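You operate a simulated robot arm through the tools that you are given. There is no shell and no other tool. Be economical: measure what you need, move in short steps, check, and stop when the job is done.

The job below is to be done with a simulated two-armed robot. You get a single attempt, and the scene is never put back.

## Task
On the top of the bottling bench, fold the blue cloth in half.

The check looks at the end state, three seconds after you hand in, the way a careful person would. Anything else that was tipped, shoved, dropped, spilled or broken makes it a failure. Flat cloth is picked up by pressing the open fingertips on it (5 to 10 N) and closing them slowly along it; thin cloth reads only 2 to 8 mm in the jaws.

## Robot
Two 7-joint arms with two-finger parallel grippers on one trunk, on a base that drives. Base frame: it is fixed to the floor where the robot stands at the start and does not move with it; the origin is under the middle of the robot, x ahead of it, y to its left, z up; the surface under the hand at the start is at about z = 880. Units: mm, degrees, N and s.
The left shoulder is at the start at [60, 143, 940], the right one opposite. With the tool pointing down near the work surface each hand reaches from about 300 to 720 mm from the robot's upright axis, wherever it stands, measured 20 degrees to its own side. Places, roughly: top of the bottling bench [700, 0, 900]. Payload 1.57 kg a hand.
The TCP of each hand is the grasp point between the finger pads, 30 mm short of the fingertips. In the tool frame z runs along the fingers and y along their closing line. The gripper opens to 110 mm. The fingers are 24 mm wide and 12 mm thick; the gripper's body (48 by 112 mm) begins 78 mm behind the TCP.
Orientation is that of the tool frame in the base frame, as a unit quaternion [w, x, y, z]. With the fingers straight down and closing along the base's y, the tool's x points along the base's -x, its y along +y and its z along -z.

## Interface
- The arms move only by the tool drive_tool. It takes "left_steps", "right_steps" or both (then of equal length, played together; a hand with none holds still); each is a list of rows, each an object of numbers (a shift or turn left out is 0, a gripper value left out holds the last): "x", "y", "z": the shift along the tool's x, y, z in mm; "ax", "ay", "az": the turn, a rotation vector about the tool's x, y, z in rad; "fingers": the opening, from 0 (shut) to 1 (fully open). In form: [{"x": .., "y": .., "z": .., "ax": .., "ay": .., "az": .., "fingers": ..}, ...]. A call has 1 to 10 rows; each row is the pose to reach, as a shift and turn from the pose commanded when the call began, along the tool's axes at that moment. Each row takes 0.2 s and may step no farther than 50 mm and 8.6 degrees from the row before; otherwise, or with a gripper value out of range, the whole call is refused. A pose out of reach is approached as far as the arm can. The call stops where the force on the tool passes 40 N (or 10 N more than at its start, if that is more) or the arm is blocked; 0.2 s more then pass. Each finger travels about 45 mm/s and halts on what it meets, pressing with about 33 N; the grip force reading is that of the motor and also rises with nothing between the fingers. The clock runs only during rows and for 0.2 s after the last one: add rows that repeat a pose to give the fingers time. The reply holds the time, the measured pose of the TCP, the force on the tool along the base axes, the opening and the grip force, in the units named above and with some noise, with the torque about the TCP (base axes, N m) and any sound that the robot's microphone picked up, and new pictures: "views" is both (left out), scene, wrist or none (wrist: the cameras of the hands that moved).
- Cameras (640 x 400 px; columns grow to the right, rows downward): "scene" is now at [46.1, -17.8, 1550.2]; the picture's right is [-0.24, -0.97, 0.00], its down [-0.72, 0.17, -0.67] and it looks along [0.65, -0.16, -0.74] (base axes); focal length 296 px, centre (320, 200). "left" rides on the left gripper at [70, -16, -141] in its tool frame; the picture's right is [0.23, 0.97, 0.00], its down [-0.85, 0.20, -0.48] and it looks along [-0.47, 0.11, 0.88] (tool axes); focal length 222 px, centre (320, 200). "right" rides on the right gripper at [70, 16, -141] in its tool frame; the picture's right is [-0.23, 0.97, 0.00], its down [-0.86, -0.20, -0.48] and it looks along [-0.47, -0.11, 0.88] (tool axes); focal length 222 px, centre (320, 200). There is no depth. A picture from a camera that has moved, and an enlarged one, comes with that camera's place and axes in the base frame and with its lens.
- slide_trunk(by): slides the trunk up (or, below 0, down) by that many mm; the arms and the scene camera ride with it, the base frame stays. It gives what a move gives, with no picture.
- steer(legs): drives the robot by 1 to 6 legs, each [ahead, left, turn to the left] in mm, mm and degrees, along the robot's own axes; the way and the turn of a leg run together, so that a leg with both is an arc; at most 1500 mm and 180 degrees a leg. The arms and the cameras ride along, it lands a little off, and it stops where it bumps. It gives what a move gives, and a new picture of the scene camera.
- aim_head(pan, tilt): turns the head with the scene camera to pan (to the left, within 86 degrees either way) and tilt (down, from -29 to 69), counted from straight ahead of the robot. It gives what a move gives, and a new picture of the scene camera.
- inspect(camera, box): a new picture of the part [left, top, right, bottom] of that camera's present view, enlarged. No time passes.
- hand_in(): hands the job in; it is judged then, once.

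Work in short steps. Places have to be worked out from the pictures, the camera data and where the tool is seen: move nearer, look again, correct. Check each grasp and each placing, and mend what went wrong. You have 120 turns and 260 pictures in all, those below and enlarged ones among them. Open the grippers and draw the arms clear of the work before you hand the job in, unless the task says otherwise; then end with one line.

The tools are called by a JSON object that holds its "op" and its "data". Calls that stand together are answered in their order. drive_tool: Moves the arms, as the interface text tells. Its arguments: {"type":"object","properties":{"left_steps":{"type":"array"},"right_steps":{"type":"array"},"views":{"type":"string","enum":["both","scene","wrist","none"]}},"required":[]} The other tools are called the same way: slide_trunk (by) slides the trunk up or down; steer (legs) drives the base; aim_head (pan, tilt) turns the head that bears the scene camera; inspect (camera, box) takes an enlarged picture of a part of a camera's view; hand_in () hands the job in.

At the start:

```text
clock: 0.0
left_eef_pos: [458.8, 38.1, 1122.5]
left_orientation: [0.0, -0.001, 1.0, 0.0]
left_ft_force: [-0.1, 0.2, 0.3]
left_ft_torque: [-0.01, -0.03, -0.01]
left_finger_gap: 109.9
left_grasp_force: 0.0
right_eef_pos: [420.8, -325.2, 1074.0]
right_orientation: [0.0, 0.001, 1.0, 0.001]
right_ft_force: [0.0, -0.1, -0.2]
right_ft_torque: [-0.02, 0.01, 0.01]
right_finger_gap: 110.0
right_grasp_force: 0.0
trunk travel left (down, up): [-539.0, 51.0]
robot x, y, heading: [1.0, 1.6, 0.1]
head pan, tilt: [-13.6, 47.7]
```

scene: 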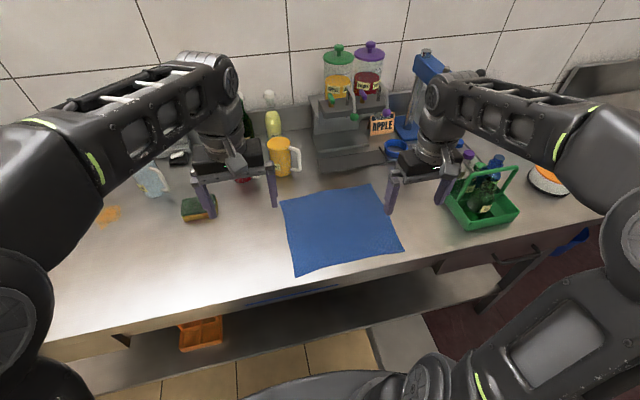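
right: 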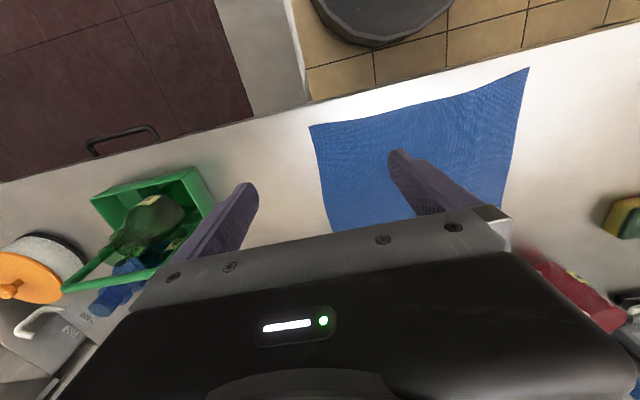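
left: 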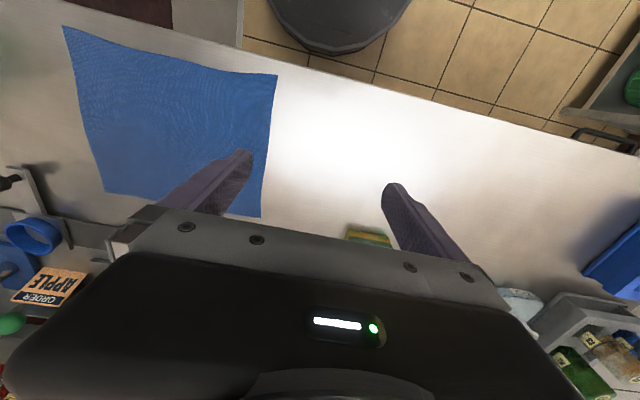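

The cloth spans about x 410–670 and y −335 to −48, so I'll centre the robot on it better. First I'll move the right hand inward to keep it clear of the green basket.

{"op": "drive_tool", "data": {"right_steps": [{"y": 40}, {"y": 80}, {"y": 80}], "views": "none"}}

{"op": "steer", "data": {"legs": [[0, -140, 0]]}}

{"op": "aim_head", "data": {"pan": 0, "tilt": 52}}

```text
clock: 0.8
left_eef_pos: [459.6, 37.7, 1122.5]
left_orientation: [0.001, 0.0, 1.0, -0.001]
left_ft_force: [-0.5, -0.8, -0.7]
left_ft_torque: [-0.02, 0.01, 0.03]
left_finger_gap: 110.2
left_grasp_force: 0.1
right_eef_pos: [420.4, -245.2, 1072.5]
right_orientation: [0.0, -0.001, 1.0, 0.001]
right_ft_force: [-0.3, -0.6, 0.6]
right_ft_torque: [0.0, 0.01, -0.01]
right_finger_gap: 109.9
right_grasp_force: 0.1
trunk travel left (down, up): [-539.0, 51.0]
robot x, y, heading: [1.1, 1.6, -0.0]
head pan, tilt: [-13.6, 47.7]
```

```text
clock: 2.1
left_eef_pos: [459.0, -103.0, 1123.2]
left_orientation: [0.0, 0.0, 1.0, 0.001]
left_ft_force: [-0.1, -0.7, 0.1]
left_ft_torque: [0.05, -0.01, -0.02]
left_finger_gap: 110.0
left_grasp_force: 0.0
right_eef_pos: [421.0, -386.5, 1074.4]
right_orientation: [0.0, 0.0, 1.0, 0.001]
right_ft_force: [0.3, -0.7, -0.4]
right_ft_torque: [0.04, 0.03, 0.04]
right_finger_gap: 110.0
right_grasp_force: 0.0
trunk travel left (down, up): [-539.0, 51.0]
robot x, y, heading: [-0.7, -143.3, 0.1]
head pan, tilt: [-13.6, 47.7]
camera scene: at [46.1, -159.6, 1550.2], right [-0.24, -0.97, 0.0], down [-0.72, 0.18, -0.67], along [0.65, -0.16, -0.74], focal length 296 px, centre (320, 200)
```

scene: 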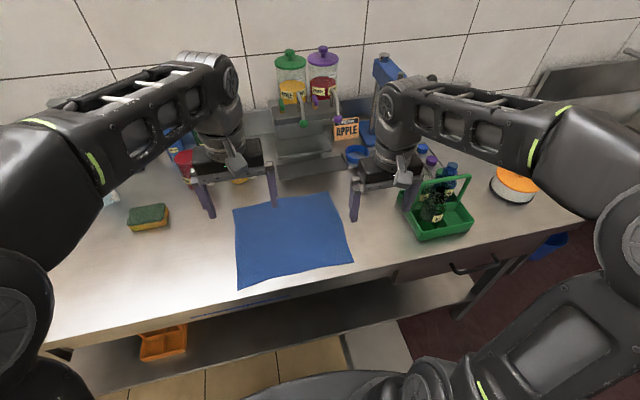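

```text
clock: 2.9
left_eef_pos: [459.8, -101.8, 1123.3]
left_orientation: [0.001, 0.001, 1.0, 0.0]
left_ft_force: [-0.3, 0.6, 0.7]
left_ft_torque: [-0.02, 0.04, -0.02]
left_finger_gap: 109.8
left_grasp_force: 0.1
right_eef_pos: [421.0, -383.9, 1074.7]
right_orientation: [0.0, 0.0, 1.0, 0.0]
right_ft_force: [-0.1, 0.3, 0.3]
right_ft_torque: [-0.01, 0.01, 0.0]
right_finger_gap: 109.9
right_grasp_force: 0.1
trunk travel left (down, up): [-539.0, 51.0]
robot x, y, heading: [-3.3, -142.9, -0.2]
head pan, tilt: [0.0, 52.0]
camera scene: at [44.4, -139.2, 1544.4], right [0.0, -1.0, 0.0], down [-0.79, 0.0, -0.62], along [0.62, 0.0, -0.79], focal length 296 px, centre (320, 200)
```

scene: 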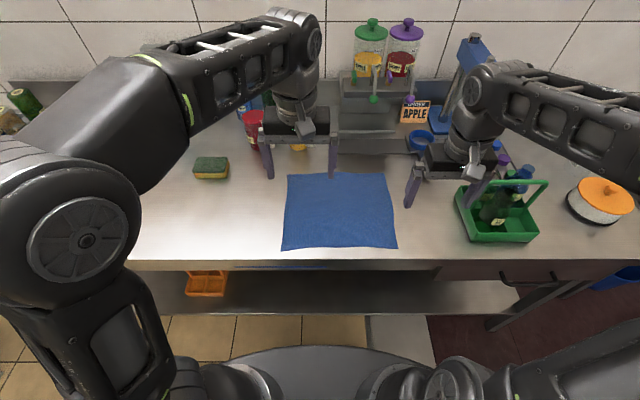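

The near corners come out at about (403,−41) and (408,−333). I'll bring both hands above them with the fingers partly closed, then look.

{"op": "drive_tool", "data": {"left_steps": [{"x": 20, "y": 14, "z": 40, "fingers": 0.3}, {"x": 40, "y": 28, "z": 80, "fingers": 0.3}, {"x": 40, "y": 28, "z": 120, "fingers": 0.3}, {"x": 40, "y": 28, "z": 155, "fingers": 0.3}, {"x": 40, "y": 28, "z": 155, "fingers": 0.3}], "right_steps": [{"y": 40, "z": 0, "fingers": 0.3}, {"y": 84, "z": 30, "fingers": 0.3}, {"y": 84, "z": 70, "fingers": 0.3}, {"y": 84, "z": 105, "fingers": 0.3}, {"y": 84, "z": 105, "fingers": 0.3}]}}

```text
refused: row 2 steps farther than a row can; nothing moved
```

A row was too long, so I'll shorten the steps.

{"op": "drive_tool", "data": {"left_steps": [{"x": 20, "y": 14, "z": 30, "fingers": 0.3}, {"x": 40, "y": 28, "z": 65, "fingers": 0.3}, {"x": 40, "y": 28, "z": 110, "fingers": 0.3}, {"x": 40, "y": 28, "z": 155, "fingers": 0.3}, {"x": 40, "y": 28, "z": 155, "fingers": 0.3}], "right_steps": [{"y": 42, "z": 0, "fingers": 0.3}, {"y": 84, "z": 20, "fingers": 0.3}, {"y": 84, "z": 65, "fingers": 0.3}, {"y": 84, "z": 105, "fingers": 0.3}, {"y": 84, "z": 105, "fingers": 0.3}]}}

```text
clock: 4.1
left_eef_pos: [419.7, -74.9, 968.8]
left_orientation: [0.0, 0.0, 1.0, 0.0]
left_ft_force: [-0.2, -0.3, -0.3]
left_ft_torque: [-0.02, -0.02, 0.0]
left_finger_gap: 33.0
left_grasp_force: 0.1
right_eef_pos: [420.9, -301.0, 969.1]
right_orientation: [0.001, 0.001, 1.0, 0.0]
right_ft_force: [-0.1, -0.4, -0.9]
right_ft_torque: [0.02, 0.0, 0.02]
right_finger_gap: 33.1
right_grasp_force: 0.2
trunk travel left (down, up): [-539.0, 51.0]
robot x, y, heading: [-0.4, -141.3, -0.0]
head pan, tilt: [0.0, 52.0]
camera scene: at [43.8, -139.2, 1544.5], right [0.0, -1.0, 0.0], down [-0.79, 0.0, -0.62], along [0.62, 0.0, -0.79], focal length 296 px, centre (320, 200)
camera right: at [352.0, -283.9, 1110.6], right [0.23, 0.97, 0.0], down [0.85, -0.2, 0.48], along [0.47, -0.11, -0.88], focal length 222 px, centre (320, 200)
camera left: at [349.7, -89.6, 1109.7], right [-0.23, 0.97, 0.0], down [0.85, 0.2, 0.48], along [0.47, 0.11, -0.88], focal length 222 px, centre (320, 200)
```

scene: 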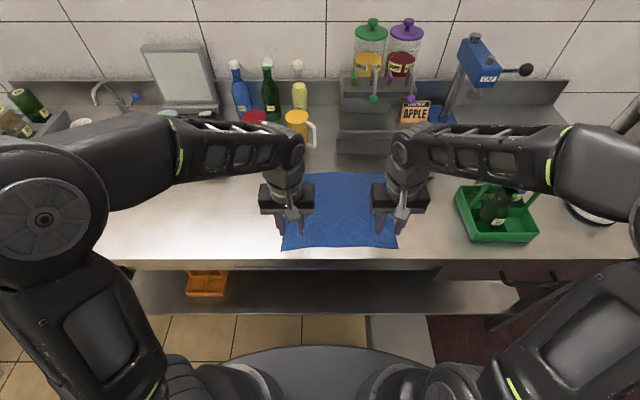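
right: 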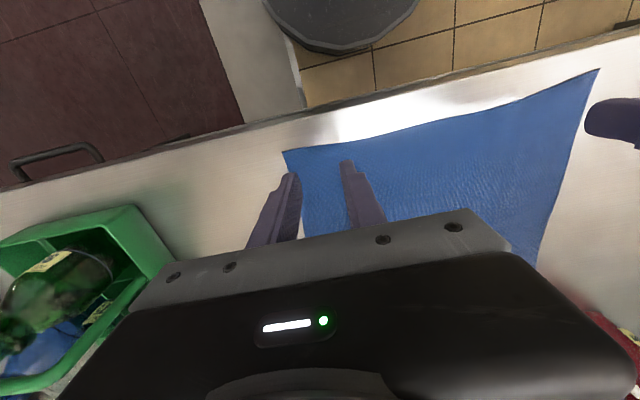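
left: 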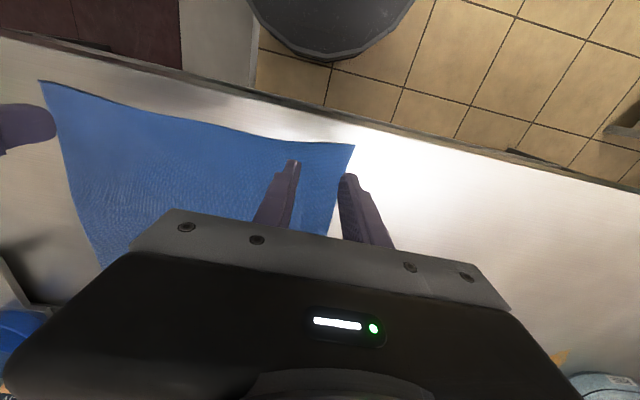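

The wrist views agree: the corners are at (402,−40) and (410,−335) with the surface near z 880. I'll lower to just above the cloth.

{"op": "drive_tool", "data": {"left_steps": [{"z": 30, "fingers": 0.3}, {"z": 50, "fingers": 0.3}, {"z": 54, "fingers": 0.3}], "right_steps": [{"x": -5, "z": 30, "fingers": 0.3}, {"x": -5, "z": 50, "fingers": 0.3}, {"x": -5, "z": 54, "fingers": 0.3}], "views": "none"}}

{"op": "drive_tool", "data": {"left_steps": [{"z": 2}, {"z": 3}, {"z": 4}], "right_steps": [{"z": 2}, {"z": 3}, {"z": 4}]}}

```text
clock: 4.9
left_eef_pos: [419.8, -73.5, 912.7]
left_orientation: [0.001, 0.0, 1.0, 0.0]
left_ft_force: [-0.5, 0.0, 1.3]
left_ft_torque: [-0.01, 0.0, 0.01]
left_finger_gap: 32.8
left_grasp_force: 0.0
right_eef_pos: [426.2, -300.6, 914.4]
right_orientation: [0.0, 0.002, 1.0, 0.0]
right_ft_force: [0.0, -0.1, 0.0]
right_ft_torque: [-0.02, -0.01, 0.01]
right_finger_gap: 33.2
right_grasp_force: 0.1
trunk travel left (down, up): [-539.0, 51.0]
robot x, y, heading: [-1.9, -144.7, -0.1]
head pan, tilt: [0.0, 52.0]
```

```text
clock: 5.7
left_eef_pos: [418.2, -75.2, 911.5]
left_orientation: [0.002, 0.0, 1.0, -0.001]
left_ft_force: [-1.4, 1.2, 21.0]
left_ft_torque: [0.3, 0.14, -0.02]
left_finger_gap: 33.3
left_grasp_force: 0.0
right_eef_pos: [425.1, -301.7, 911.1]
right_orientation: [0.0, 0.0, 1.0, 0.0]
right_ft_force: [0.5, -0.5, 0.3]
right_ft_torque: [-0.01, -0.02, -0.01]
right_finger_gap: 33.0
right_grasp_force: 0.1
trunk travel left (down, up): [-539.0, 51.0]
robot x, y, heading: [-1.4, -137.7, 0.1]
head pan, tilt: [0.0, 52.0]
camera scene: at [42.8, -139.1, 1544.9], right [0.0, -1.0, 0.0], down [-0.79, 0.0, -0.62], along [0.62, 0.0, -0.79], focal length 296 px, centre (320, 200)
camera right: at [356.5, -283.5, 1053.6], right [0.23, 0.97, 0.0], down [0.85, -0.2, 0.48], along [0.47, -0.11, -0.88], focal length 222 px, centre (320, 200)
camera left: at [349.8, -89.7, 1052.3], right [-0.23, 0.97, 0.0], down [0.85, 0.2, 0.48], along [0.47, 0.11, -0.88], focal length 222 px, centre (320, 200)
```

scene: 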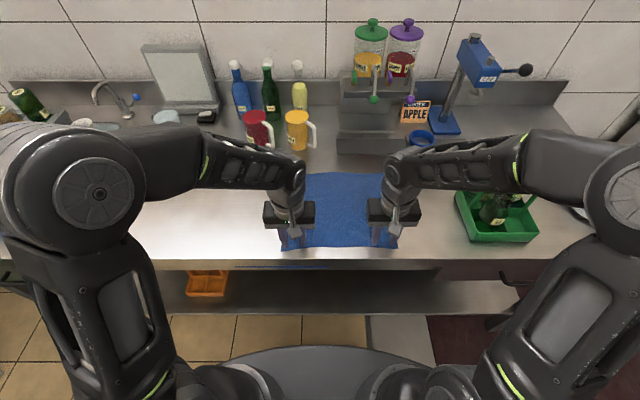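
right: 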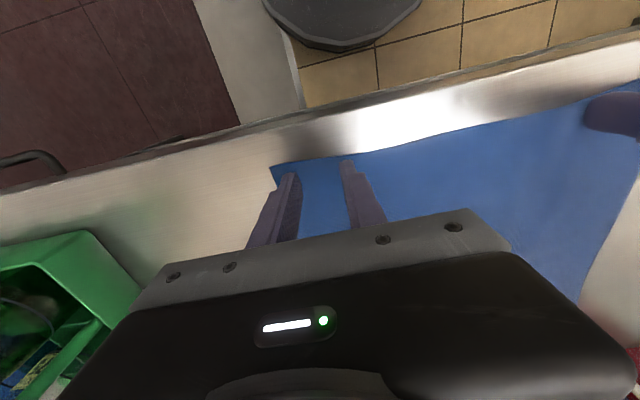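
left: 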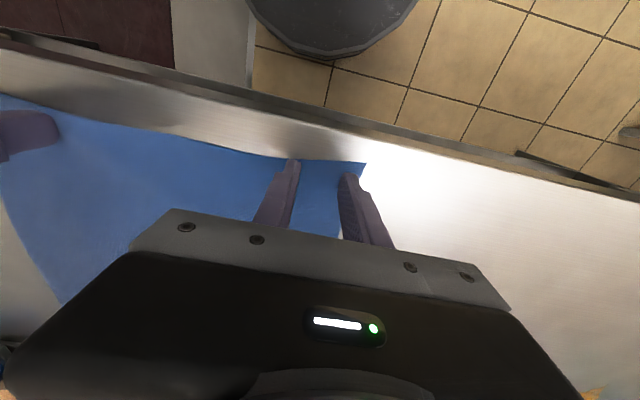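

The left hand presses with 21 N, which is too much, and the right one isn't touching yet. I'll raise the left by 2.4 mm and lower the right by 2 mm.

{"op": "drive_tool", "data": {"left_steps": [{"z": -2.4}, {"z": -2.4}], "right_steps": [{"z": 1}, {"z": 2}], "views": "none"}}

```text
clock: 6.3
left_eef_pos: [417.1, -72.9, 911.2]
left_orientation: [0.0, 0.001, 1.0, 0.0]
left_ft_force: [1.2, -0.5, -0.6]
left_ft_torque: [0.0, 0.01, -0.03]
left_finger_gap: 33.2
left_grasp_force: 0.0
right_eef_pos: [426.9, -299.7, 910.8]
right_orientation: [0.001, 0.001, 1.0, -0.001]
right_ft_force: [-4.1, -2.3, 23.7]
right_ft_torque: [-0.06, 0.25, 0.05]
right_finger_gap: 33.1
right_grasp_force: 0.2
trunk travel left (down, up): [-539.0, 51.0]
robot x, y, heading: [-0.8, -142.3, -0.1]
head pan, tilt: [0.0, 52.0]
```

It is stiff, roughly 10 N per mm, so I'll adjust by about 1 mm on each side.

{"op": "drive_tool", "data": {"left_steps": [{"z": 1.0}, {"z": 1.0}], "right_steps": [{"z": -1.2}, {"z": -1.2}], "views": "none"}}

```text
clock: 6.9
left_eef_pos: [419.7, -73.8, 912.2]
left_orientation: [0.0, 0.0, 1.0, 0.0]
left_ft_force: [-0.4, -0.5, 1.1]
left_ft_torque: [0.01, 0.02, 0.01]
left_finger_gap: 32.9
left_grasp_force: 0.1
right_eef_pos: [425.5, -300.3, 910.9]
right_orientation: [0.001, 0.0, 1.0, 0.0]
right_ft_force: [0.2, -2.0, 23.4]
right_ft_torque: [-0.06, 0.13, 0.06]
right_finger_gap: 33.0
right_grasp_force: 0.1
trunk travel left (down, up): [-539.0, 51.0]
robot x, y, heading: [3.1, -141.3, -0.0]
head pan, tilt: [0.0, 52.0]
```

{"op": "drive_tool", "data": {"left_steps": [{"z": 0.6}, {"z": 0.6}], "right_steps": [{"z": -1.0}, {"z": -1.0}], "views": "none"}}

```text
clock: 7.5
left_eef_pos: [419.2, -73.8, 911.5]
left_orientation: [0.003, 0.0, 1.0, 0.0]
left_ft_force: [-1.8, 1.6, 12.5]
left_ft_torque: [0.17, 0.14, 0.03]
left_finger_gap: 33.2
left_grasp_force: 0.0
right_eef_pos: [423.9, -300.1, 911.2]
right_orientation: [0.0, 0.0, 1.0, 0.0]
right_ft_force: [3.3, -0.4, 8.7]
right_ft_torque: [0.05, 0.02, 0.01]
right_finger_gap: 33.1
right_grasp_force: 0.0
trunk travel left (down, up): [-539.0, 51.0]
robot x, y, heading: [2.2, -136.8, 0.1]
head pan, tilt: [0.0, 52.0]
```

Left presses with 12.5 N and right with 8.7 N. I'll ease the left by 0.3 mm and close both slowly.

{"op": "drive_tool", "data": {"left_steps": [{"z": -0.3, "fingers": 0.27}, {"z": -0.3, "fingers": 0.24}, {"z": -0.3, "fingers": 0.21}, {"z": -0.3, "fingers": 0.18}, {"z": -0.3, "fingers": 0.15}, {"z": -0.3, "fingers": 0.12}, {"z": -0.3, "fingers": 0.09}, {"z": -0.3, "fingers": 0.06}, {"z": -0.3, "fingers": 0.03}, {"z": -0.3, "fingers": 0.0}], "right_steps": [{"fingers": 0.27}, {"fingers": 0.24}, {"fingers": 0.21}, {"fingers": 0.18}, {"fingers": 0.15}, {"fingers": 0.12}, {"fingers": 0.09}, {"fingers": 0.06}, {"fingers": 0.03}, {"fingers": 0.0}]}}

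```text
clock: 9.7
left_eef_pos: [420.4, -76.7, 911.6]
left_orientation: [0.002, 0.001, 1.0, -0.002]
left_ft_force: [-0.1, -15.5, 13.1]
left_ft_torque: [-0.49, -0.11, -0.07]
left_finger_gap: 2.0
left_grasp_force: 23.2
right_eef_pos: [424.4, -299.5, 911.4]
right_orientation: [0.001, 0.0, 1.0, 0.002]
right_ft_force: [-0.8, 12.4, 0.9]
right_ft_torque: [0.43, 0.04, 0.03]
right_finger_gap: 2.0
right_grasp_force: 21.1
trunk travel left (down, up): [-539.0, 51.0]
robot x, y, heading: [-1.4, -138.6, 0.0]
head pan, tilt: [0.0, 52.0]
camera scene: at [43.4, -139.5, 1544.5], right [0.0, -1.0, 0.0], down [-0.79, 0.0, -0.62], along [0.62, 0.0, -0.79], focal length 296 px, centre (320, 200)
camera right: at [356.6, -283.0, 1053.1], right [0.23, 0.97, 0.0], down [0.85, -0.2, 0.48], along [0.47, -0.11, -0.88], focal length 222 px, centre (320, 200)
camera left: at [350.0, -91.2, 1052.5], right [-0.22, 0.97, 0.0], down [0.85, 0.2, 0.48], along [0.47, 0.1, -0.88], focal length 222 px, centre (320, 200)
```

scene: 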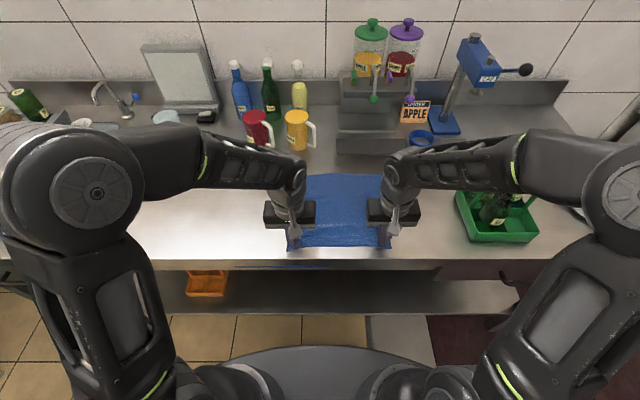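
right: 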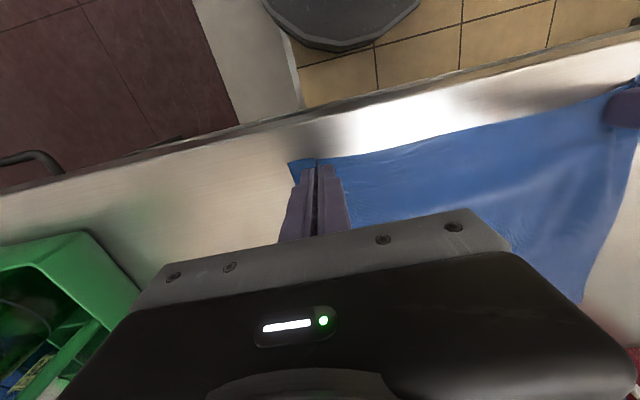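
left: 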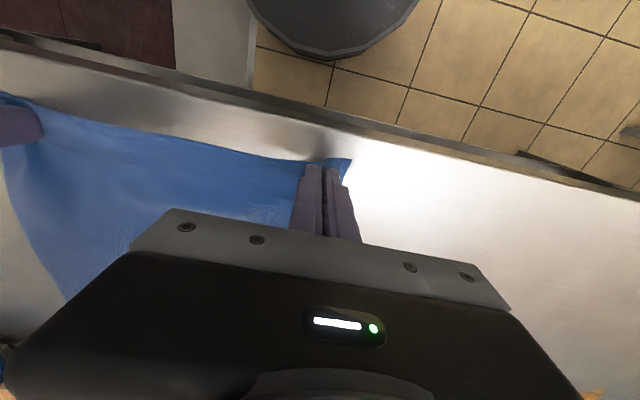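

Both grips read 2 mm and the cloth is taut between the hands, so it looks held. I'll ease each hand 5 mm inward and lift 50 mm to check.

{"op": "drive_tool", "data": {"left_steps": [{"y": -3, "z": -6}, {"x": -5, "y": -6, "z": -25}, {"x": -15, "y": -6, "z": -50}], "right_steps": [{"y": 3, "z": -6}, {"x": -5, "y": 6, "z": -25}, {"x": -15, "y": 6, "z": -50}]}}

```text
clock: 10.5
left_eef_pos: [433.3, -79.6, 959.7]
left_orientation: [0.0, -0.001, 1.0, 0.001]
left_ft_force: [-0.7, -2.2, 0.9]
left_ft_torque: [-0.03, 0.01, -0.02]
left_finger_gap: 1.8
left_grasp_force: 23.5
right_eef_pos: [440.1, -294.0, 960.0]
right_orientation: [0.0, 0.0, 1.0, -0.001]
right_ft_force: [-0.1, 1.6, -0.2]
right_ft_torque: [0.04, -0.01, 0.03]
right_finger_gap: 1.5
right_grasp_force: 23.7
trunk travel left (down, up): [-539.0, 51.0]
robot x, y, heading: [-2.3, -139.5, 0.0]
head pan, tilt: [0.0, 52.0]
camera scene: at [44.2, -139.0, 1544.4], right [0.0, -1.0, 0.0], down [-0.79, 0.0, -0.62], along [0.62, 0.0, -0.79], focal length 296 px, centre (320, 200)
camera right: at [372.3, -277.8, 1103.0], right [0.23, 0.97, 0.0], down [0.86, -0.2, 0.48], along [0.47, -0.11, -0.88], focal length 222 px, centre (320, 200)
camera left: at [365.9, -94.8, 1102.0], right [-0.23, 0.97, 0.0], down [0.86, 0.2, 0.48], along [0.47, 0.11, -0.88], focal length 222 px, centre (320, 200)
```

scene: 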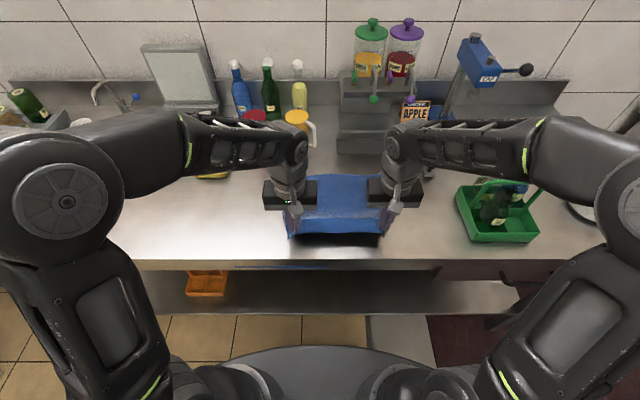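
right: 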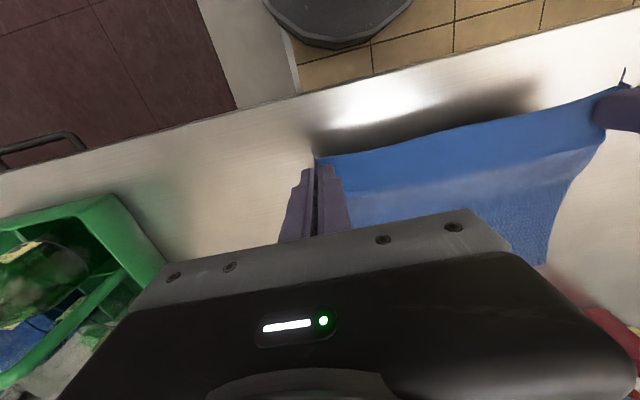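
left: 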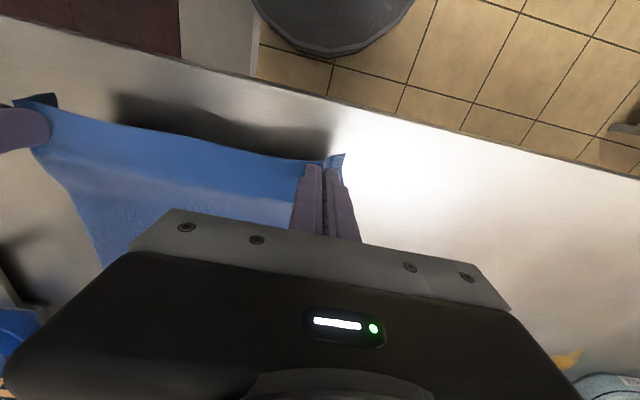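

Both corners are held cleanly. I'll run the first part of the fold arc, up and forward toward the far edge.

{"op": "drive_tool", "data": {"left_steps": [{"x": -10, "z": -15}, {"x": -20, "z": -30}, {"x": -35, "z": -45}, {"x": -50, "z": -55}, {"x": -65, "z": -62}, {"x": -80, "z": -65}, {"x": -95, "z": -66}, {"x": -110, "z": -65}, {"x": -122, "z": -63}, {"x": -135, "z": -60}], "right_steps": [{"x": -10, "z": -15}, {"x": -20, "z": -30}, {"x": -35, "z": -45}, {"x": -50, "z": -55}, {"x": -65, "z": -62}, {"x": -80, "z": -65}, {"x": -95, "z": -66}, {"x": -110, "z": -65}, {"x": -122, "z": -63}, {"x": -135, "z": -60}]}}

```text
clock: 12.7
left_eef_pos: [570.8, -79.0, 1021.0]
left_orientation: [0.0, 0.001, 1.0, -0.001]
left_ft_force: [0.0, -1.1, -0.8]
left_ft_torque: [0.0, 0.04, 0.0]
left_finger_gap: 1.3
left_grasp_force: 23.5
right_eef_pos: [577.2, -296.3, 1020.6]
right_orientation: [0.0, -0.001, 1.0, 0.0]
right_ft_force: [0.1, 0.8, -0.3]
right_ft_torque: [0.02, -0.02, 0.01]
right_finger_gap: 1.8
right_grasp_force: 23.0
trunk travel left (down, up): [-539.0, 51.0]
robot x, y, heading: [2.2, -141.3, 0.1]
head pan, tilt: [0.0, 52.0]
camera scene: at [45.5, -139.1, 1544.4], right [0.0, -1.0, 0.0], down [-0.79, 0.0, -0.61], along [0.61, 0.0, -0.79], focal length 296 px, centre (320, 200)
camera right: at [508.4, -277.9, 1162.0], right [0.23, 0.97, 0.0], down [0.86, -0.2, 0.48], along [0.47, -0.11, -0.88], focal length 222 px, centre (320, 200)
camera left: at [501.6, -94.8, 1162.2], right [-0.23, 0.97, 0.0], down [0.85, 0.2, 0.48], along [0.47, 0.11, -0.88], focal length 222 px, centre (320, 200)
```

scene: 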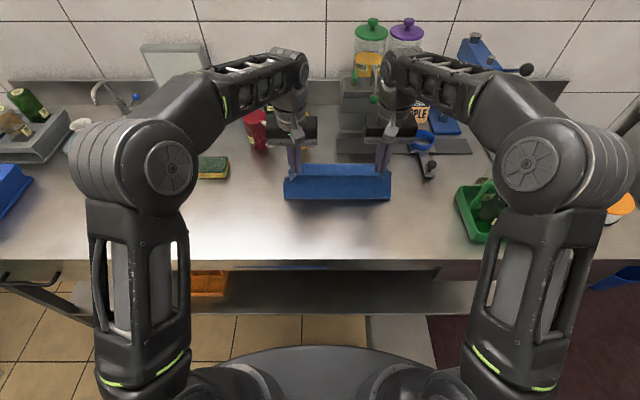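
right: 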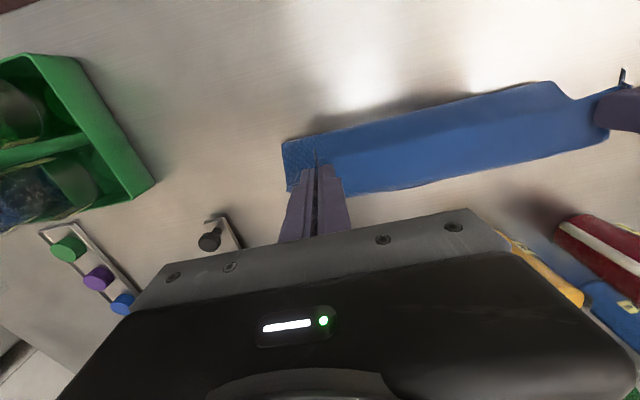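
left: 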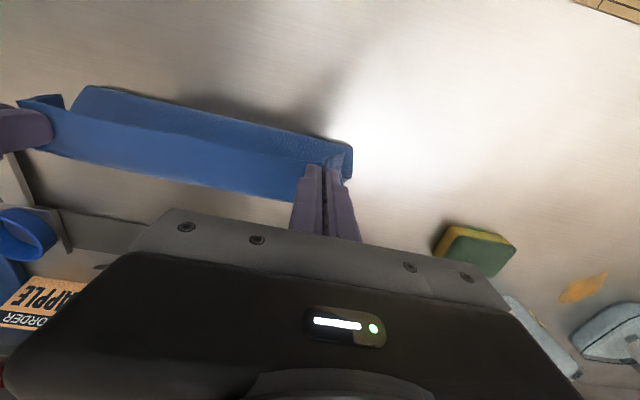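

The arc went well. I'll zoom in to see whether the far half has slid.

{"op": "inspect", "data": {"camera": "scene", "box": [240, 120, 440, 245]}}

```text
3.20 times, centred on (340, 182) of scene
camera zoom: at [45.5, -139.1, 1544.4], right [0.0, -1.0, 0.0], down [-0.79, 0.0, -0.61], along [0.61, 0.0, -0.79], focal length 946 px, centre (256, 256)
```

zoom: 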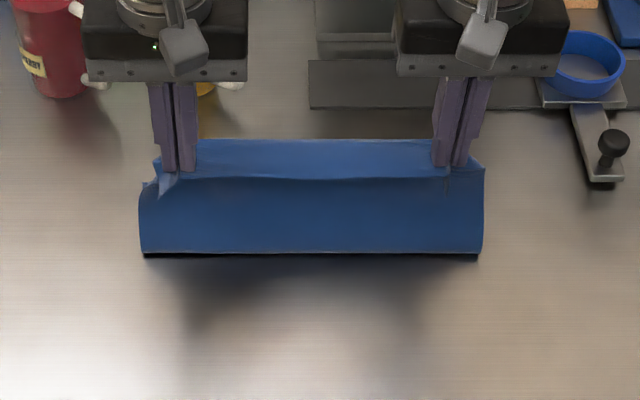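

Geometry checks from the right camera put the far edge at or just inside x 672, so it hasn't slid. I'll complete the arc down to about 10 mm above the surface near x 655.

{"op": "drive_tool", "data": {"left_steps": [{"x": -13, "z": 8}, {"x": -26, "z": 18}, {"x": -38, "z": 31}, {"x": -50, "z": 45}, {"x": -60, "z": 59}, {"x": -68, "z": 71}, {"x": -75, "z": 83}, {"x": -80, "z": 92}, {"x": -82, "z": 96}, {"x": -82, "z": 96}], "right_steps": [{"x": -13, "z": 8}, {"x": -26, "z": 18}, {"x": -38, "z": 31}, {"x": -50, "z": 45}, {"x": -60, "z": 59}, {"x": -68, "z": 71}, {"x": -75, "z": 83}, {"x": -80, "z": 92}, {"x": -82, "z": 96}, {"x": -82, "z": 96}]}}

{"op": "inspect", "data": {"camera": "scene", "box": [240, 120, 440, 245]}}

```text
clock: 14.9
left_eef_pos: [650.8, -79.9, 925.0]
left_orientation: [0.0, 0.0, 1.0, 0.001]
left_ft_force: [0.2, 0.3, -0.4]
left_ft_torque: [0.0, 0.02, 0.0]
left_finger_gap: 1.8
left_grasp_force: 23.4
right_eef_pos: [658.2, -294.9, 924.4]
right_orientation: [0.0, 0.0, 1.0, -0.001]
right_ft_force: [0.6, 1.4, 0.5]
right_ft_torque: [0.01, -0.01, 0.04]
right_finger_gap: 2.0
right_grasp_force: 23.2
trunk travel left (down, up): [-539.0, 51.0]
robot x, y, heading: [-1.6, -137.4, 0.1]
head pan, tilt: [0.0, 52.0]
camera scene: at [44.5, -139.1, 1544.4], right [0.0, -1.0, 0.0], down [-0.79, 0.0, -0.62], along [0.62, 0.0, -0.79], focal length 296 px, centre (320, 200)
camera right: at [589.9, -278.0, 1066.6], right [0.23, 0.97, 0.0], down [0.85, -0.2, 0.48], along [0.47, -0.11, -0.88], focal length 222 px, centre (320, 200)
camera left: at [582.9, -95.8, 1065.6], right [-0.23, 0.97, 0.0], down [0.85, 0.2, 0.48], along [0.47, 0.11, -0.88], focal length 222 px, centre (320, 200)
```

scene: 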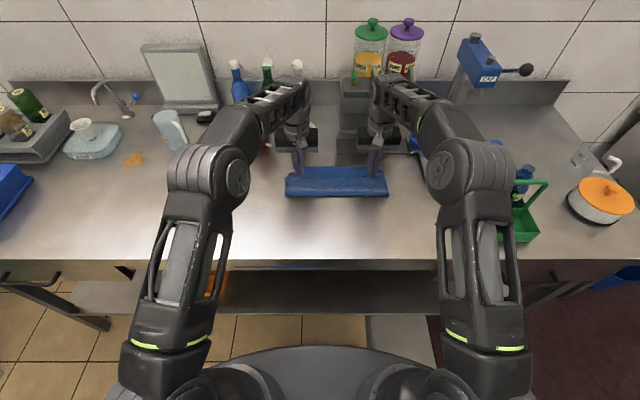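
right: 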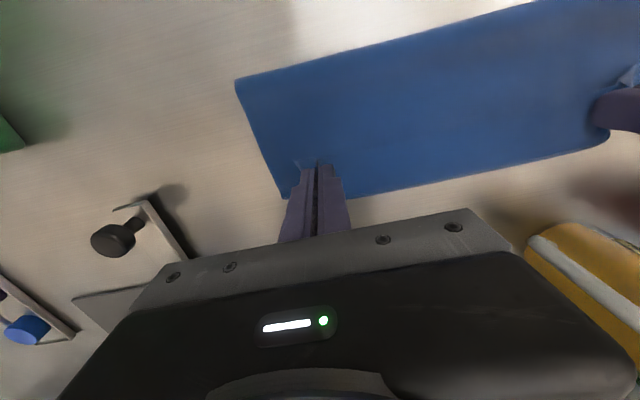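
left: 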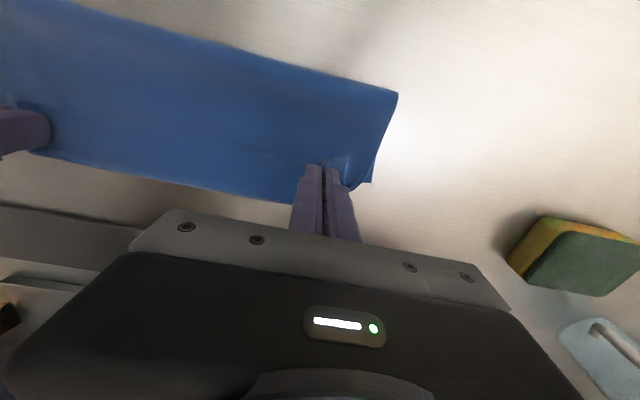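

```text
3.20 times, centred on (340, 182) of scene
camera zoom: at [44.5, -139.1, 1544.4], right [0.0, -1.0, 0.0], down [-0.79, 0.0, -0.62], along [0.62, 0.0, -0.79], focal length 946 px, centre (256, 256)
```

zoom: 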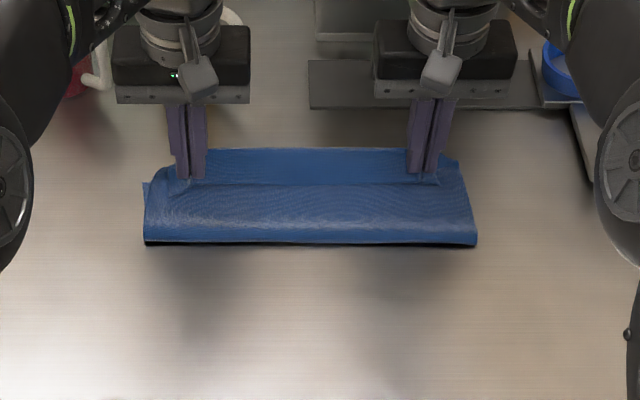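

The near fold line appears to be at x≈579, so something may have slid. I'll zoom in on the wrist views to see both layers' edges.

{"op": "inspect", "data": {"camera": "left", "box": [260, 70, 420, 230]}}

{"op": "inspect", "data": {"camera": "right", "box": [480, 60, 640, 220]}}

{"op": "inspect", "data": {"camera": "right", "box": [220, 60, 380, 220]}}

```text
2.50 times, centred on (340, 150) of left
camera zoom: at [582.9, -95.8, 1065.6], right [-0.23, 0.97, 0.0], down [0.85, 0.2, 0.48], along [0.47, 0.11, -0.88], focal length 555 px, centre (270, 325)
```

zoom: 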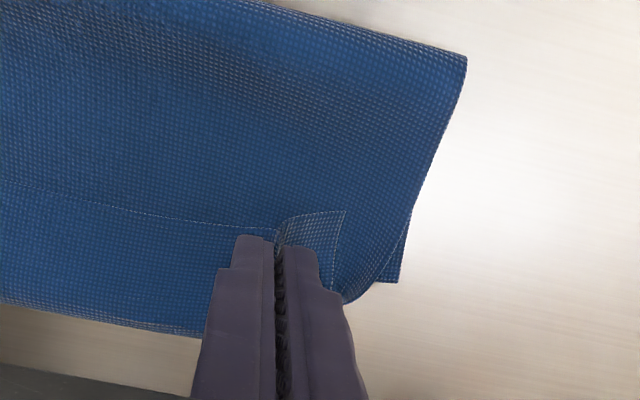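

```text
2.50 times, centred on (560, 140) of right
camera zoom: at [589.9, -278.0, 1066.6], right [0.23, 0.97, 0.0], down [0.85, -0.2, 0.48], along [0.47, -0.11, -0.88], focal length 555 px, centre (-280, 350)
```

zoom: 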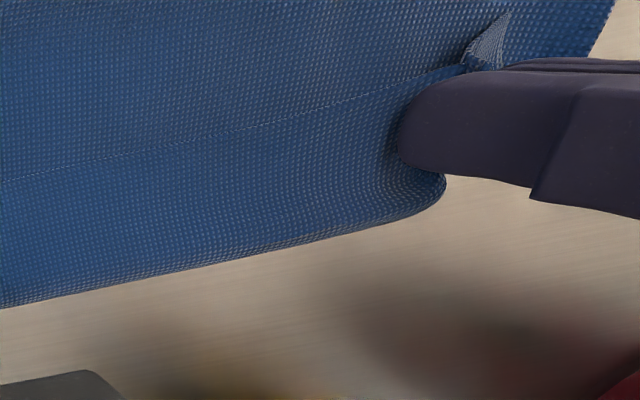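

```text
2.50 times, centred on (300, 140) of right
camera zoom: at [589.9, -278.0, 1066.6], right [0.23, 0.97, 0.0], down [0.85, -0.2, 0.48], along [0.47, -0.11, -0.88], focal length 555 px, centre (370, 350)
```

zoom: 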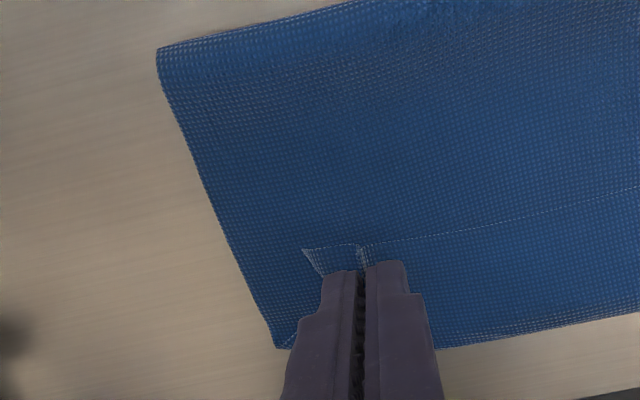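

The upper layer has slack and curled forward under the downward fingers: the fold line is at 579 instead of about 538, and the hem is turned back. I'll reverse the motion to lay the cloth flat, then regrasp right at the edge with tilted fingers and a tauter path.

{"op": "drive_tool", "data": {"left_steps": [{"x": 5, "z": -25}, {"x": 15, "z": -50}, {"x": 30, "z": -75}, {"x": 50, "z": -90}, {"x": 70, "z": -100}, {"x": 90, "z": -105}, {"x": 110, "z": -105}, {"x": 130, "z": -103}, {"x": 150, "z": -98}, {"x": 168, "z": -88}], "right_steps": [{"x": 5, "z": -25}, {"x": 15, "z": -50}, {"x": 30, "z": -75}, {"x": 50, "z": -90}, {"x": 70, "z": -100}, {"x": 90, "z": -105}, {"x": 110, "z": -105}, {"x": 130, "z": -103}, {"x": 150, "z": -98}, {"x": 168, "z": -88}], "views": "none"}}

{"op": "drive_tool", "data": {"left_steps": [{"x": 12, "z": 15}, {"x": 24, "z": 30}, {"x": 34, "z": 45}, {"x": 43, "z": 58}, {"x": 50, "z": 70}, {"x": 56, "z": 80}, {"x": 61, "z": 88}, {"x": 65, "z": 92}, {"x": 67, "z": 93}, {"x": 67, "z": 93}], "right_steps": [{"x": 12, "z": 15}, {"x": 24, "z": 30}, {"x": 34, "z": 45}, {"x": 43, "z": 58}, {"x": 50, "z": 70}, {"x": 56, "z": 80}, {"x": 61, "z": 88}, {"x": 65, "z": 92}, {"x": 67, "z": 93}, {"x": 67, "z": 93}]}}

```text
clock: 17.1
left_eef_pos: [483.7, -79.4, 1011.9]
left_orientation: [0.001, 0.0, 1.0, 0.0]
left_ft_force: [0.0, -0.5, -0.8]
left_ft_torque: [0.01, -0.01, 0.0]
left_finger_gap: 1.7
left_grasp_force: 23.8
right_eef_pos: [489.1, -294.8, 1013.9]
right_orientation: [0.0, -0.001, 1.0, 0.0]
right_ft_force: [-0.1, -0.2, 0.3]
right_ft_torque: [-0.03, 0.0, 0.0]
right_finger_gap: 2.0
right_grasp_force: 23.6
trunk travel left (down, up): [-539.0, 51.0]
robot x, y, heading: [0.7, -139.7, -0.1]
head pan, tilt: [0.0, 52.0]
```

```text
clock: 19.3
left_eef_pos: [417.5, -79.9, 918.7]
left_orientation: [0.001, 0.001, 1.0, 0.0]
left_ft_force: [0.7, -0.9, 0.0]
left_ft_torque: [-0.01, 0.02, 0.0]
left_finger_gap: 1.9
left_grasp_force: 23.5
right_eef_pos: [422.8, -294.7, 920.1]
right_orientation: [0.0, 0.0, 1.0, 0.0]
right_ft_force: [-0.3, -0.3, 0.3]
right_ft_torque: [0.02, -0.02, 0.0]
right_finger_gap: 1.5
right_grasp_force: 23.2
trunk travel left (down, up): [-539.0, 51.0]
robot x, y, heading: [-1.8, -138.9, -0.0]
head pan, tilt: [0.0, 52.0]
camera scene: at [44.4, -139.1, 1544.4], right [0.0, -1.0, 0.0], down [-0.79, 0.0, -0.62], along [0.62, 0.0, -0.79], focal length 296 px, centre (320, 200)
camera right: at [354.7, -277.9, 1062.2], right [0.23, 0.97, 0.0], down [0.85, -0.2, 0.48], along [0.47, -0.11, -0.88], focal length 222 px, centre (320, 200)
camera left: at [348.0, -95.6, 1060.5], right [-0.23, 0.97, 0.0], down [0.85, 0.2, 0.48], along [0.47, 0.11, -0.88], focal length 222 px, centre (320, 200)
```

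scene: 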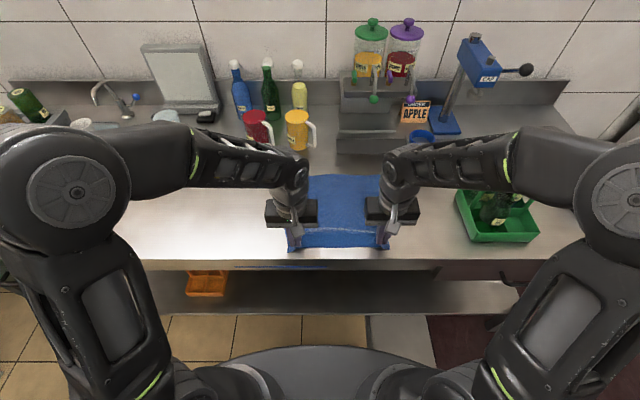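
right: 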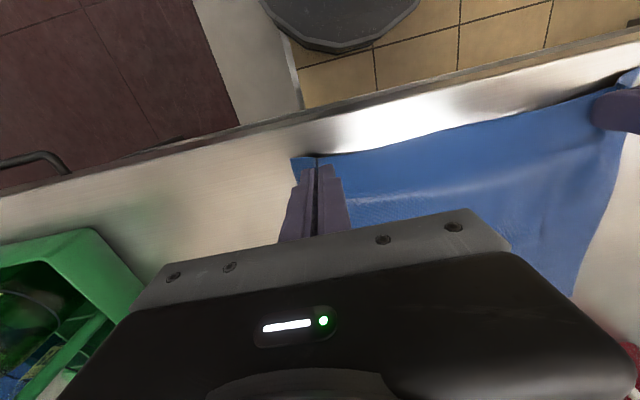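
left: 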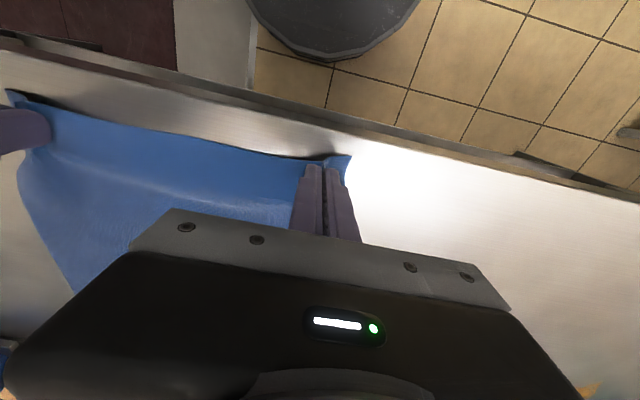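

The cloth is back nearly flat. I'll lower, open slowly so the pinches spread out, and rise to look.

{"op": "drive_tool", "data": {"left_steps": [{"z": 5}, {"z": 5, "fingers": 0.05}, {"z": 5, "fingers": 0.15}, {"z": 5, "fingers": 0.25}, {"z": 5, "fingers": 0.3}, {"z": -10, "fingers": 0.3}, {"z": -40, "fingers": 0.3}, {"z": -70, "fingers": 0.3}], "right_steps": [{"z": 6}, {"z": 6, "fingers": 0.05}, {"z": 6, "fingers": 0.15}, {"z": 6, "fingers": 0.25}, {"z": 6, "fingers": 0.3}, {"z": -10, "fingers": 0.3}, {"z": -40, "fingers": 0.3}, {"z": -70, "fingers": 0.3}]}}

{"op": "inspect", "data": {"camera": "scene", "box": [240, 140, 440, 265]}}

```text
clock: 21.1
left_eef_pos: [416.5, -78.9, 990.8]
left_orientation: [0.001, 0.001, 1.0, 0.001]
left_ft_force: [0.7, 0.2, -0.7]
left_ft_torque: [-0.01, 0.0, 0.01]
left_finger_gap: 32.9
left_grasp_force: 0.1
right_eef_pos: [423.4, -294.2, 990.4]
right_orientation: [0.001, 0.001, 1.0, 0.0]
right_ft_force: [1.0, -0.4, -0.4]
right_ft_torque: [0.03, 0.02, 0.02]
right_finger_gap: 33.0
right_grasp_force: 0.1
trunk travel left (down, up): [-539.0, 51.0]
robot x, y, heading: [0.9, -139.3, 0.0]
head pan, tilt: [0.0, 52.0]
camera scene: at [43.7, -139.0, 1544.4], right [0.0, -1.0, 0.0], down [-0.79, 0.0, -0.62], along [0.62, 0.0, -0.79], focal length 296 px, centre (320, 200)
camera right: at [354.8, -277.4, 1131.7], right [0.23, 0.97, 0.0], down [0.85, -0.2, 0.48], along [0.47, -0.11, -0.88], focal length 222 px, centre (320, 200)
camera left: at [347.5, -95.0, 1132.1], right [-0.23, 0.97, 0.0], down [0.85, 0.2, 0.48], along [0.47, 0.11, -0.88], focal length 222 px, centre (320, 200)
```

scene: 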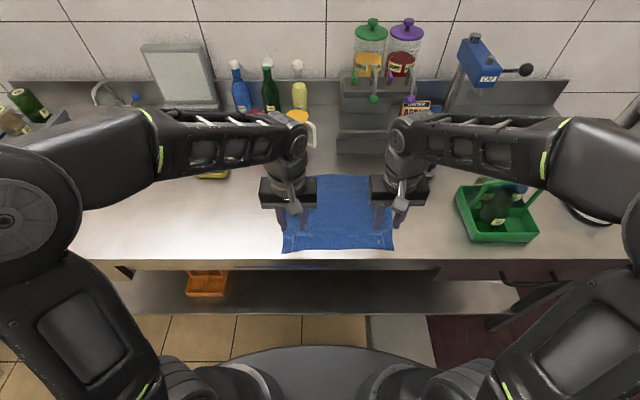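
right: 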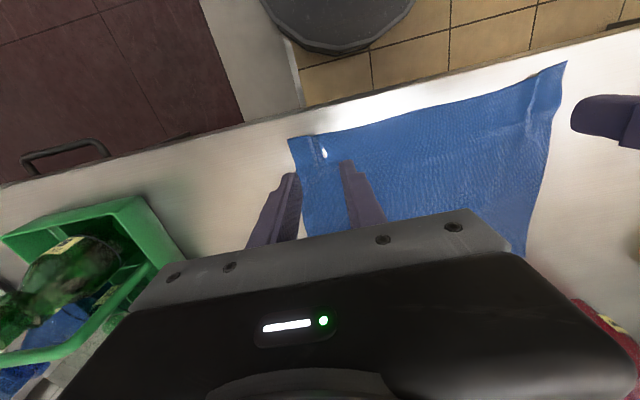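
left: 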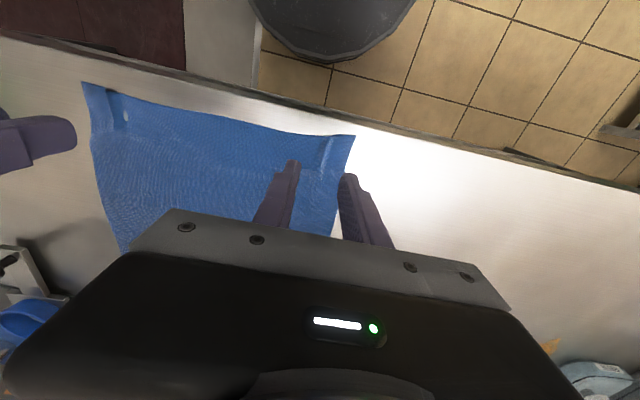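

```text
3.20 times, centred on (340, 202) of scene
camera zoom: at [43.7, -139.0, 1544.4], right [0.0, -1.0, 0.0], down [-0.79, 0.0, -0.62], along [0.62, 0.0, -0.79], focal length 946 px, centre (256, 192)
```

zoom: 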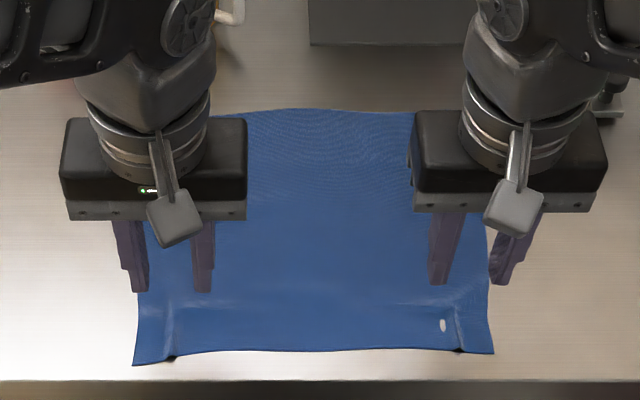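

It flattened well. Now I'll tilt both hands back by 35° (tips pointing forward) so the fingers can turn with the fold, and line up on the near hem.

{"op": "drive_tool", "data": {"left_steps": [{"x": 4, "y": 1, "ay": -0.14}, {"x": 8, "y": 2, "ay": -0.28}, {"x": 12, "y": 3, "ay": -0.42}, {"x": 15, "y": 4, "z": 15, "ay": -0.56}, {"x": 15, "y": 4, "z": 45, "ay": -0.61}, {"x": 15, "y": 4, "z": 55, "ay": -0.61}], "right_steps": [{"x": 4, "ay": -0.14}, {"x": 8, "y": -1, "ay": -0.28}, {"x": 12, "y": -2, "ay": -0.42}, {"x": 15, "y": -2, "z": 15, "ay": -0.56}, {"x": 15, "y": -2, "z": 45, "ay": -0.61}, {"x": 15, "y": -2, "z": 55, "ay": -0.61}]}}

```text
clock: 22.5
left_eef_pos: [407.2, -81.0, 936.1]
left_orientation: [0.301, 0.001, 0.954, 0.0]
left_ft_force: [0.7, -0.2, 0.0]
left_ft_torque: [0.01, -0.01, 0.0]
left_finger_gap: 32.9
left_grasp_force: 0.1
left hand out of reach, approached as far as the arm can: row 5, 6
right_eef_pos: [441.3, -287.9, 946.0]
right_orientation: [0.299, 0.0, 0.954, 0.0]
right_ft_force: [0.0, -0.2, 0.1]
right_ft_torque: [0.03, 0.0, 0.0]
right_finger_gap: 32.8
right_grasp_force: 0.0
right hand out of reach, approached as far as the arm can: row 4, 5, 6
trunk travel left (down, up): [-539.0, 51.0]
robot x, y, heading: [-1.6, -137.8, -0.0]
head pan, tilt: [0.0, 52.0]
camera scene: at [43.6, -138.9, 1544.5], right [0.0, -1.0, 0.0], down [-0.79, 0.0, -0.62], along [0.62, 0.0, -0.79], focal length 296 px, centre (320, 200)
camera right: at [304.8, -271.7, 1023.6], right [0.19, 0.97, 0.13], down [0.43, -0.2, 0.88], along [0.88, -0.11, -0.45], focal length 222 px, centre (320, 200)
camera left: at [269.9, -96.3, 1011.3], right [-0.18, 0.97, -0.13], down [0.43, 0.2, 0.88], along [0.89, 0.11, -0.45], focal length 222 px, centre (320, 200)
```

scene: 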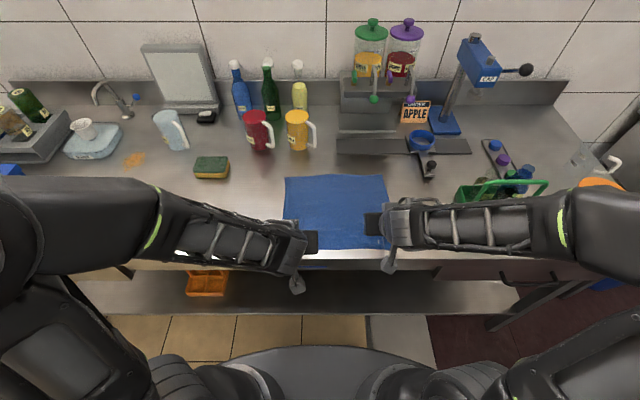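
right: 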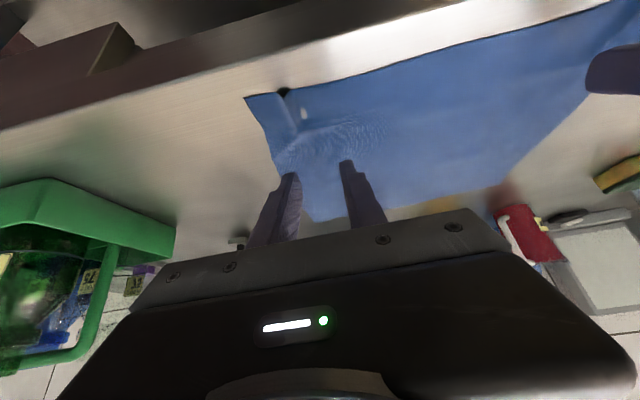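
left: 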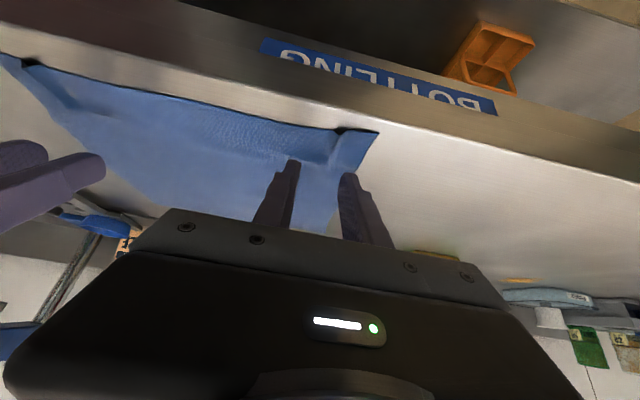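

The arms fold up too tightly here, so I'll back the base 70 mm. Then I'll re-read the poses.

{"op": "drive_tool", "data": {"left_steps": [{"x": -10, "z": -20}], "right_steps": [{"x": -10, "z": -20}], "views": "none"}}

{"op": "steer", "data": {"legs": [[-70, 0, 0]]}}

```text
clock: 22.9
left_eef_pos: [402.2, -80.4, 956.9]
left_orientation: [0.301, 0.0, 0.954, 0.0]
left_ft_force: [0.0, 0.0, -0.7]
left_ft_torque: [-0.02, -0.02, -0.02]
left_finger_gap: 33.1
left_grasp_force: 0.0
right_eef_pos: [437.4, -288.2, 969.1]
right_orientation: [0.301, 0.0, 0.953, 0.0]
right_ft_force: [-0.5, 0.4, -0.2]
right_ft_torque: [-0.03, -0.03, 0.0]
right_finger_gap: 32.7
right_grasp_force: 0.0
trunk travel left (down, up): [-539.0, 51.0]
robot x, y, heading: [-1.8, -142.3, -0.0]
head pan, tilt: [0.0, 52.0]
```

```text
clock: 23.9
left_eef_pos: [334.7, -80.5, 957.3]
left_orientation: [0.301, 0.0, 0.954, 0.0]
left_ft_force: [-0.2, -0.7, -0.2]
left_ft_torque: [-0.02, 0.02, -0.05]
left_finger_gap: 33.2
left_grasp_force: 0.1
right_eef_pos: [368.9, -289.3, 969.5]
right_orientation: [0.3, -0.001, 0.954, 0.001]
right_ft_force: [0.3, -0.6, -1.0]
right_ft_torque: [0.03, -0.01, -0.01]
right_finger_gap: 33.2
right_grasp_force: 0.1
trunk travel left (down, up): [-539.0, 51.0]
robot x, y, heading: [-67.3, -143.6, 0.2]
head pan, tilt: [0.0, 52.0]
camera scene: at [-26.9, -139.1, 1544.5], right [0.0, -1.0, 0.0], down [-0.79, 0.0, -0.62], along [0.62, 0.0, -0.79], focal length 296 px, centre (320, 200)
```

scene: 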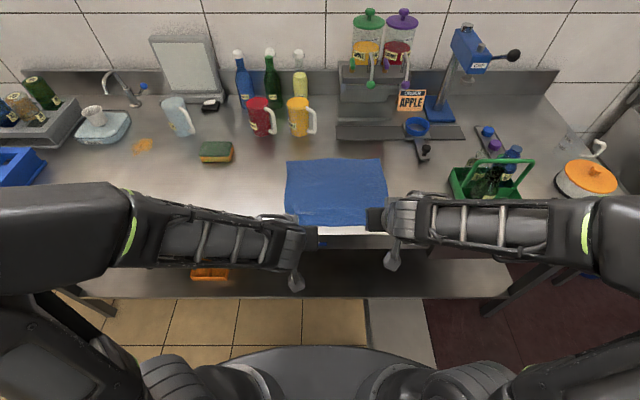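

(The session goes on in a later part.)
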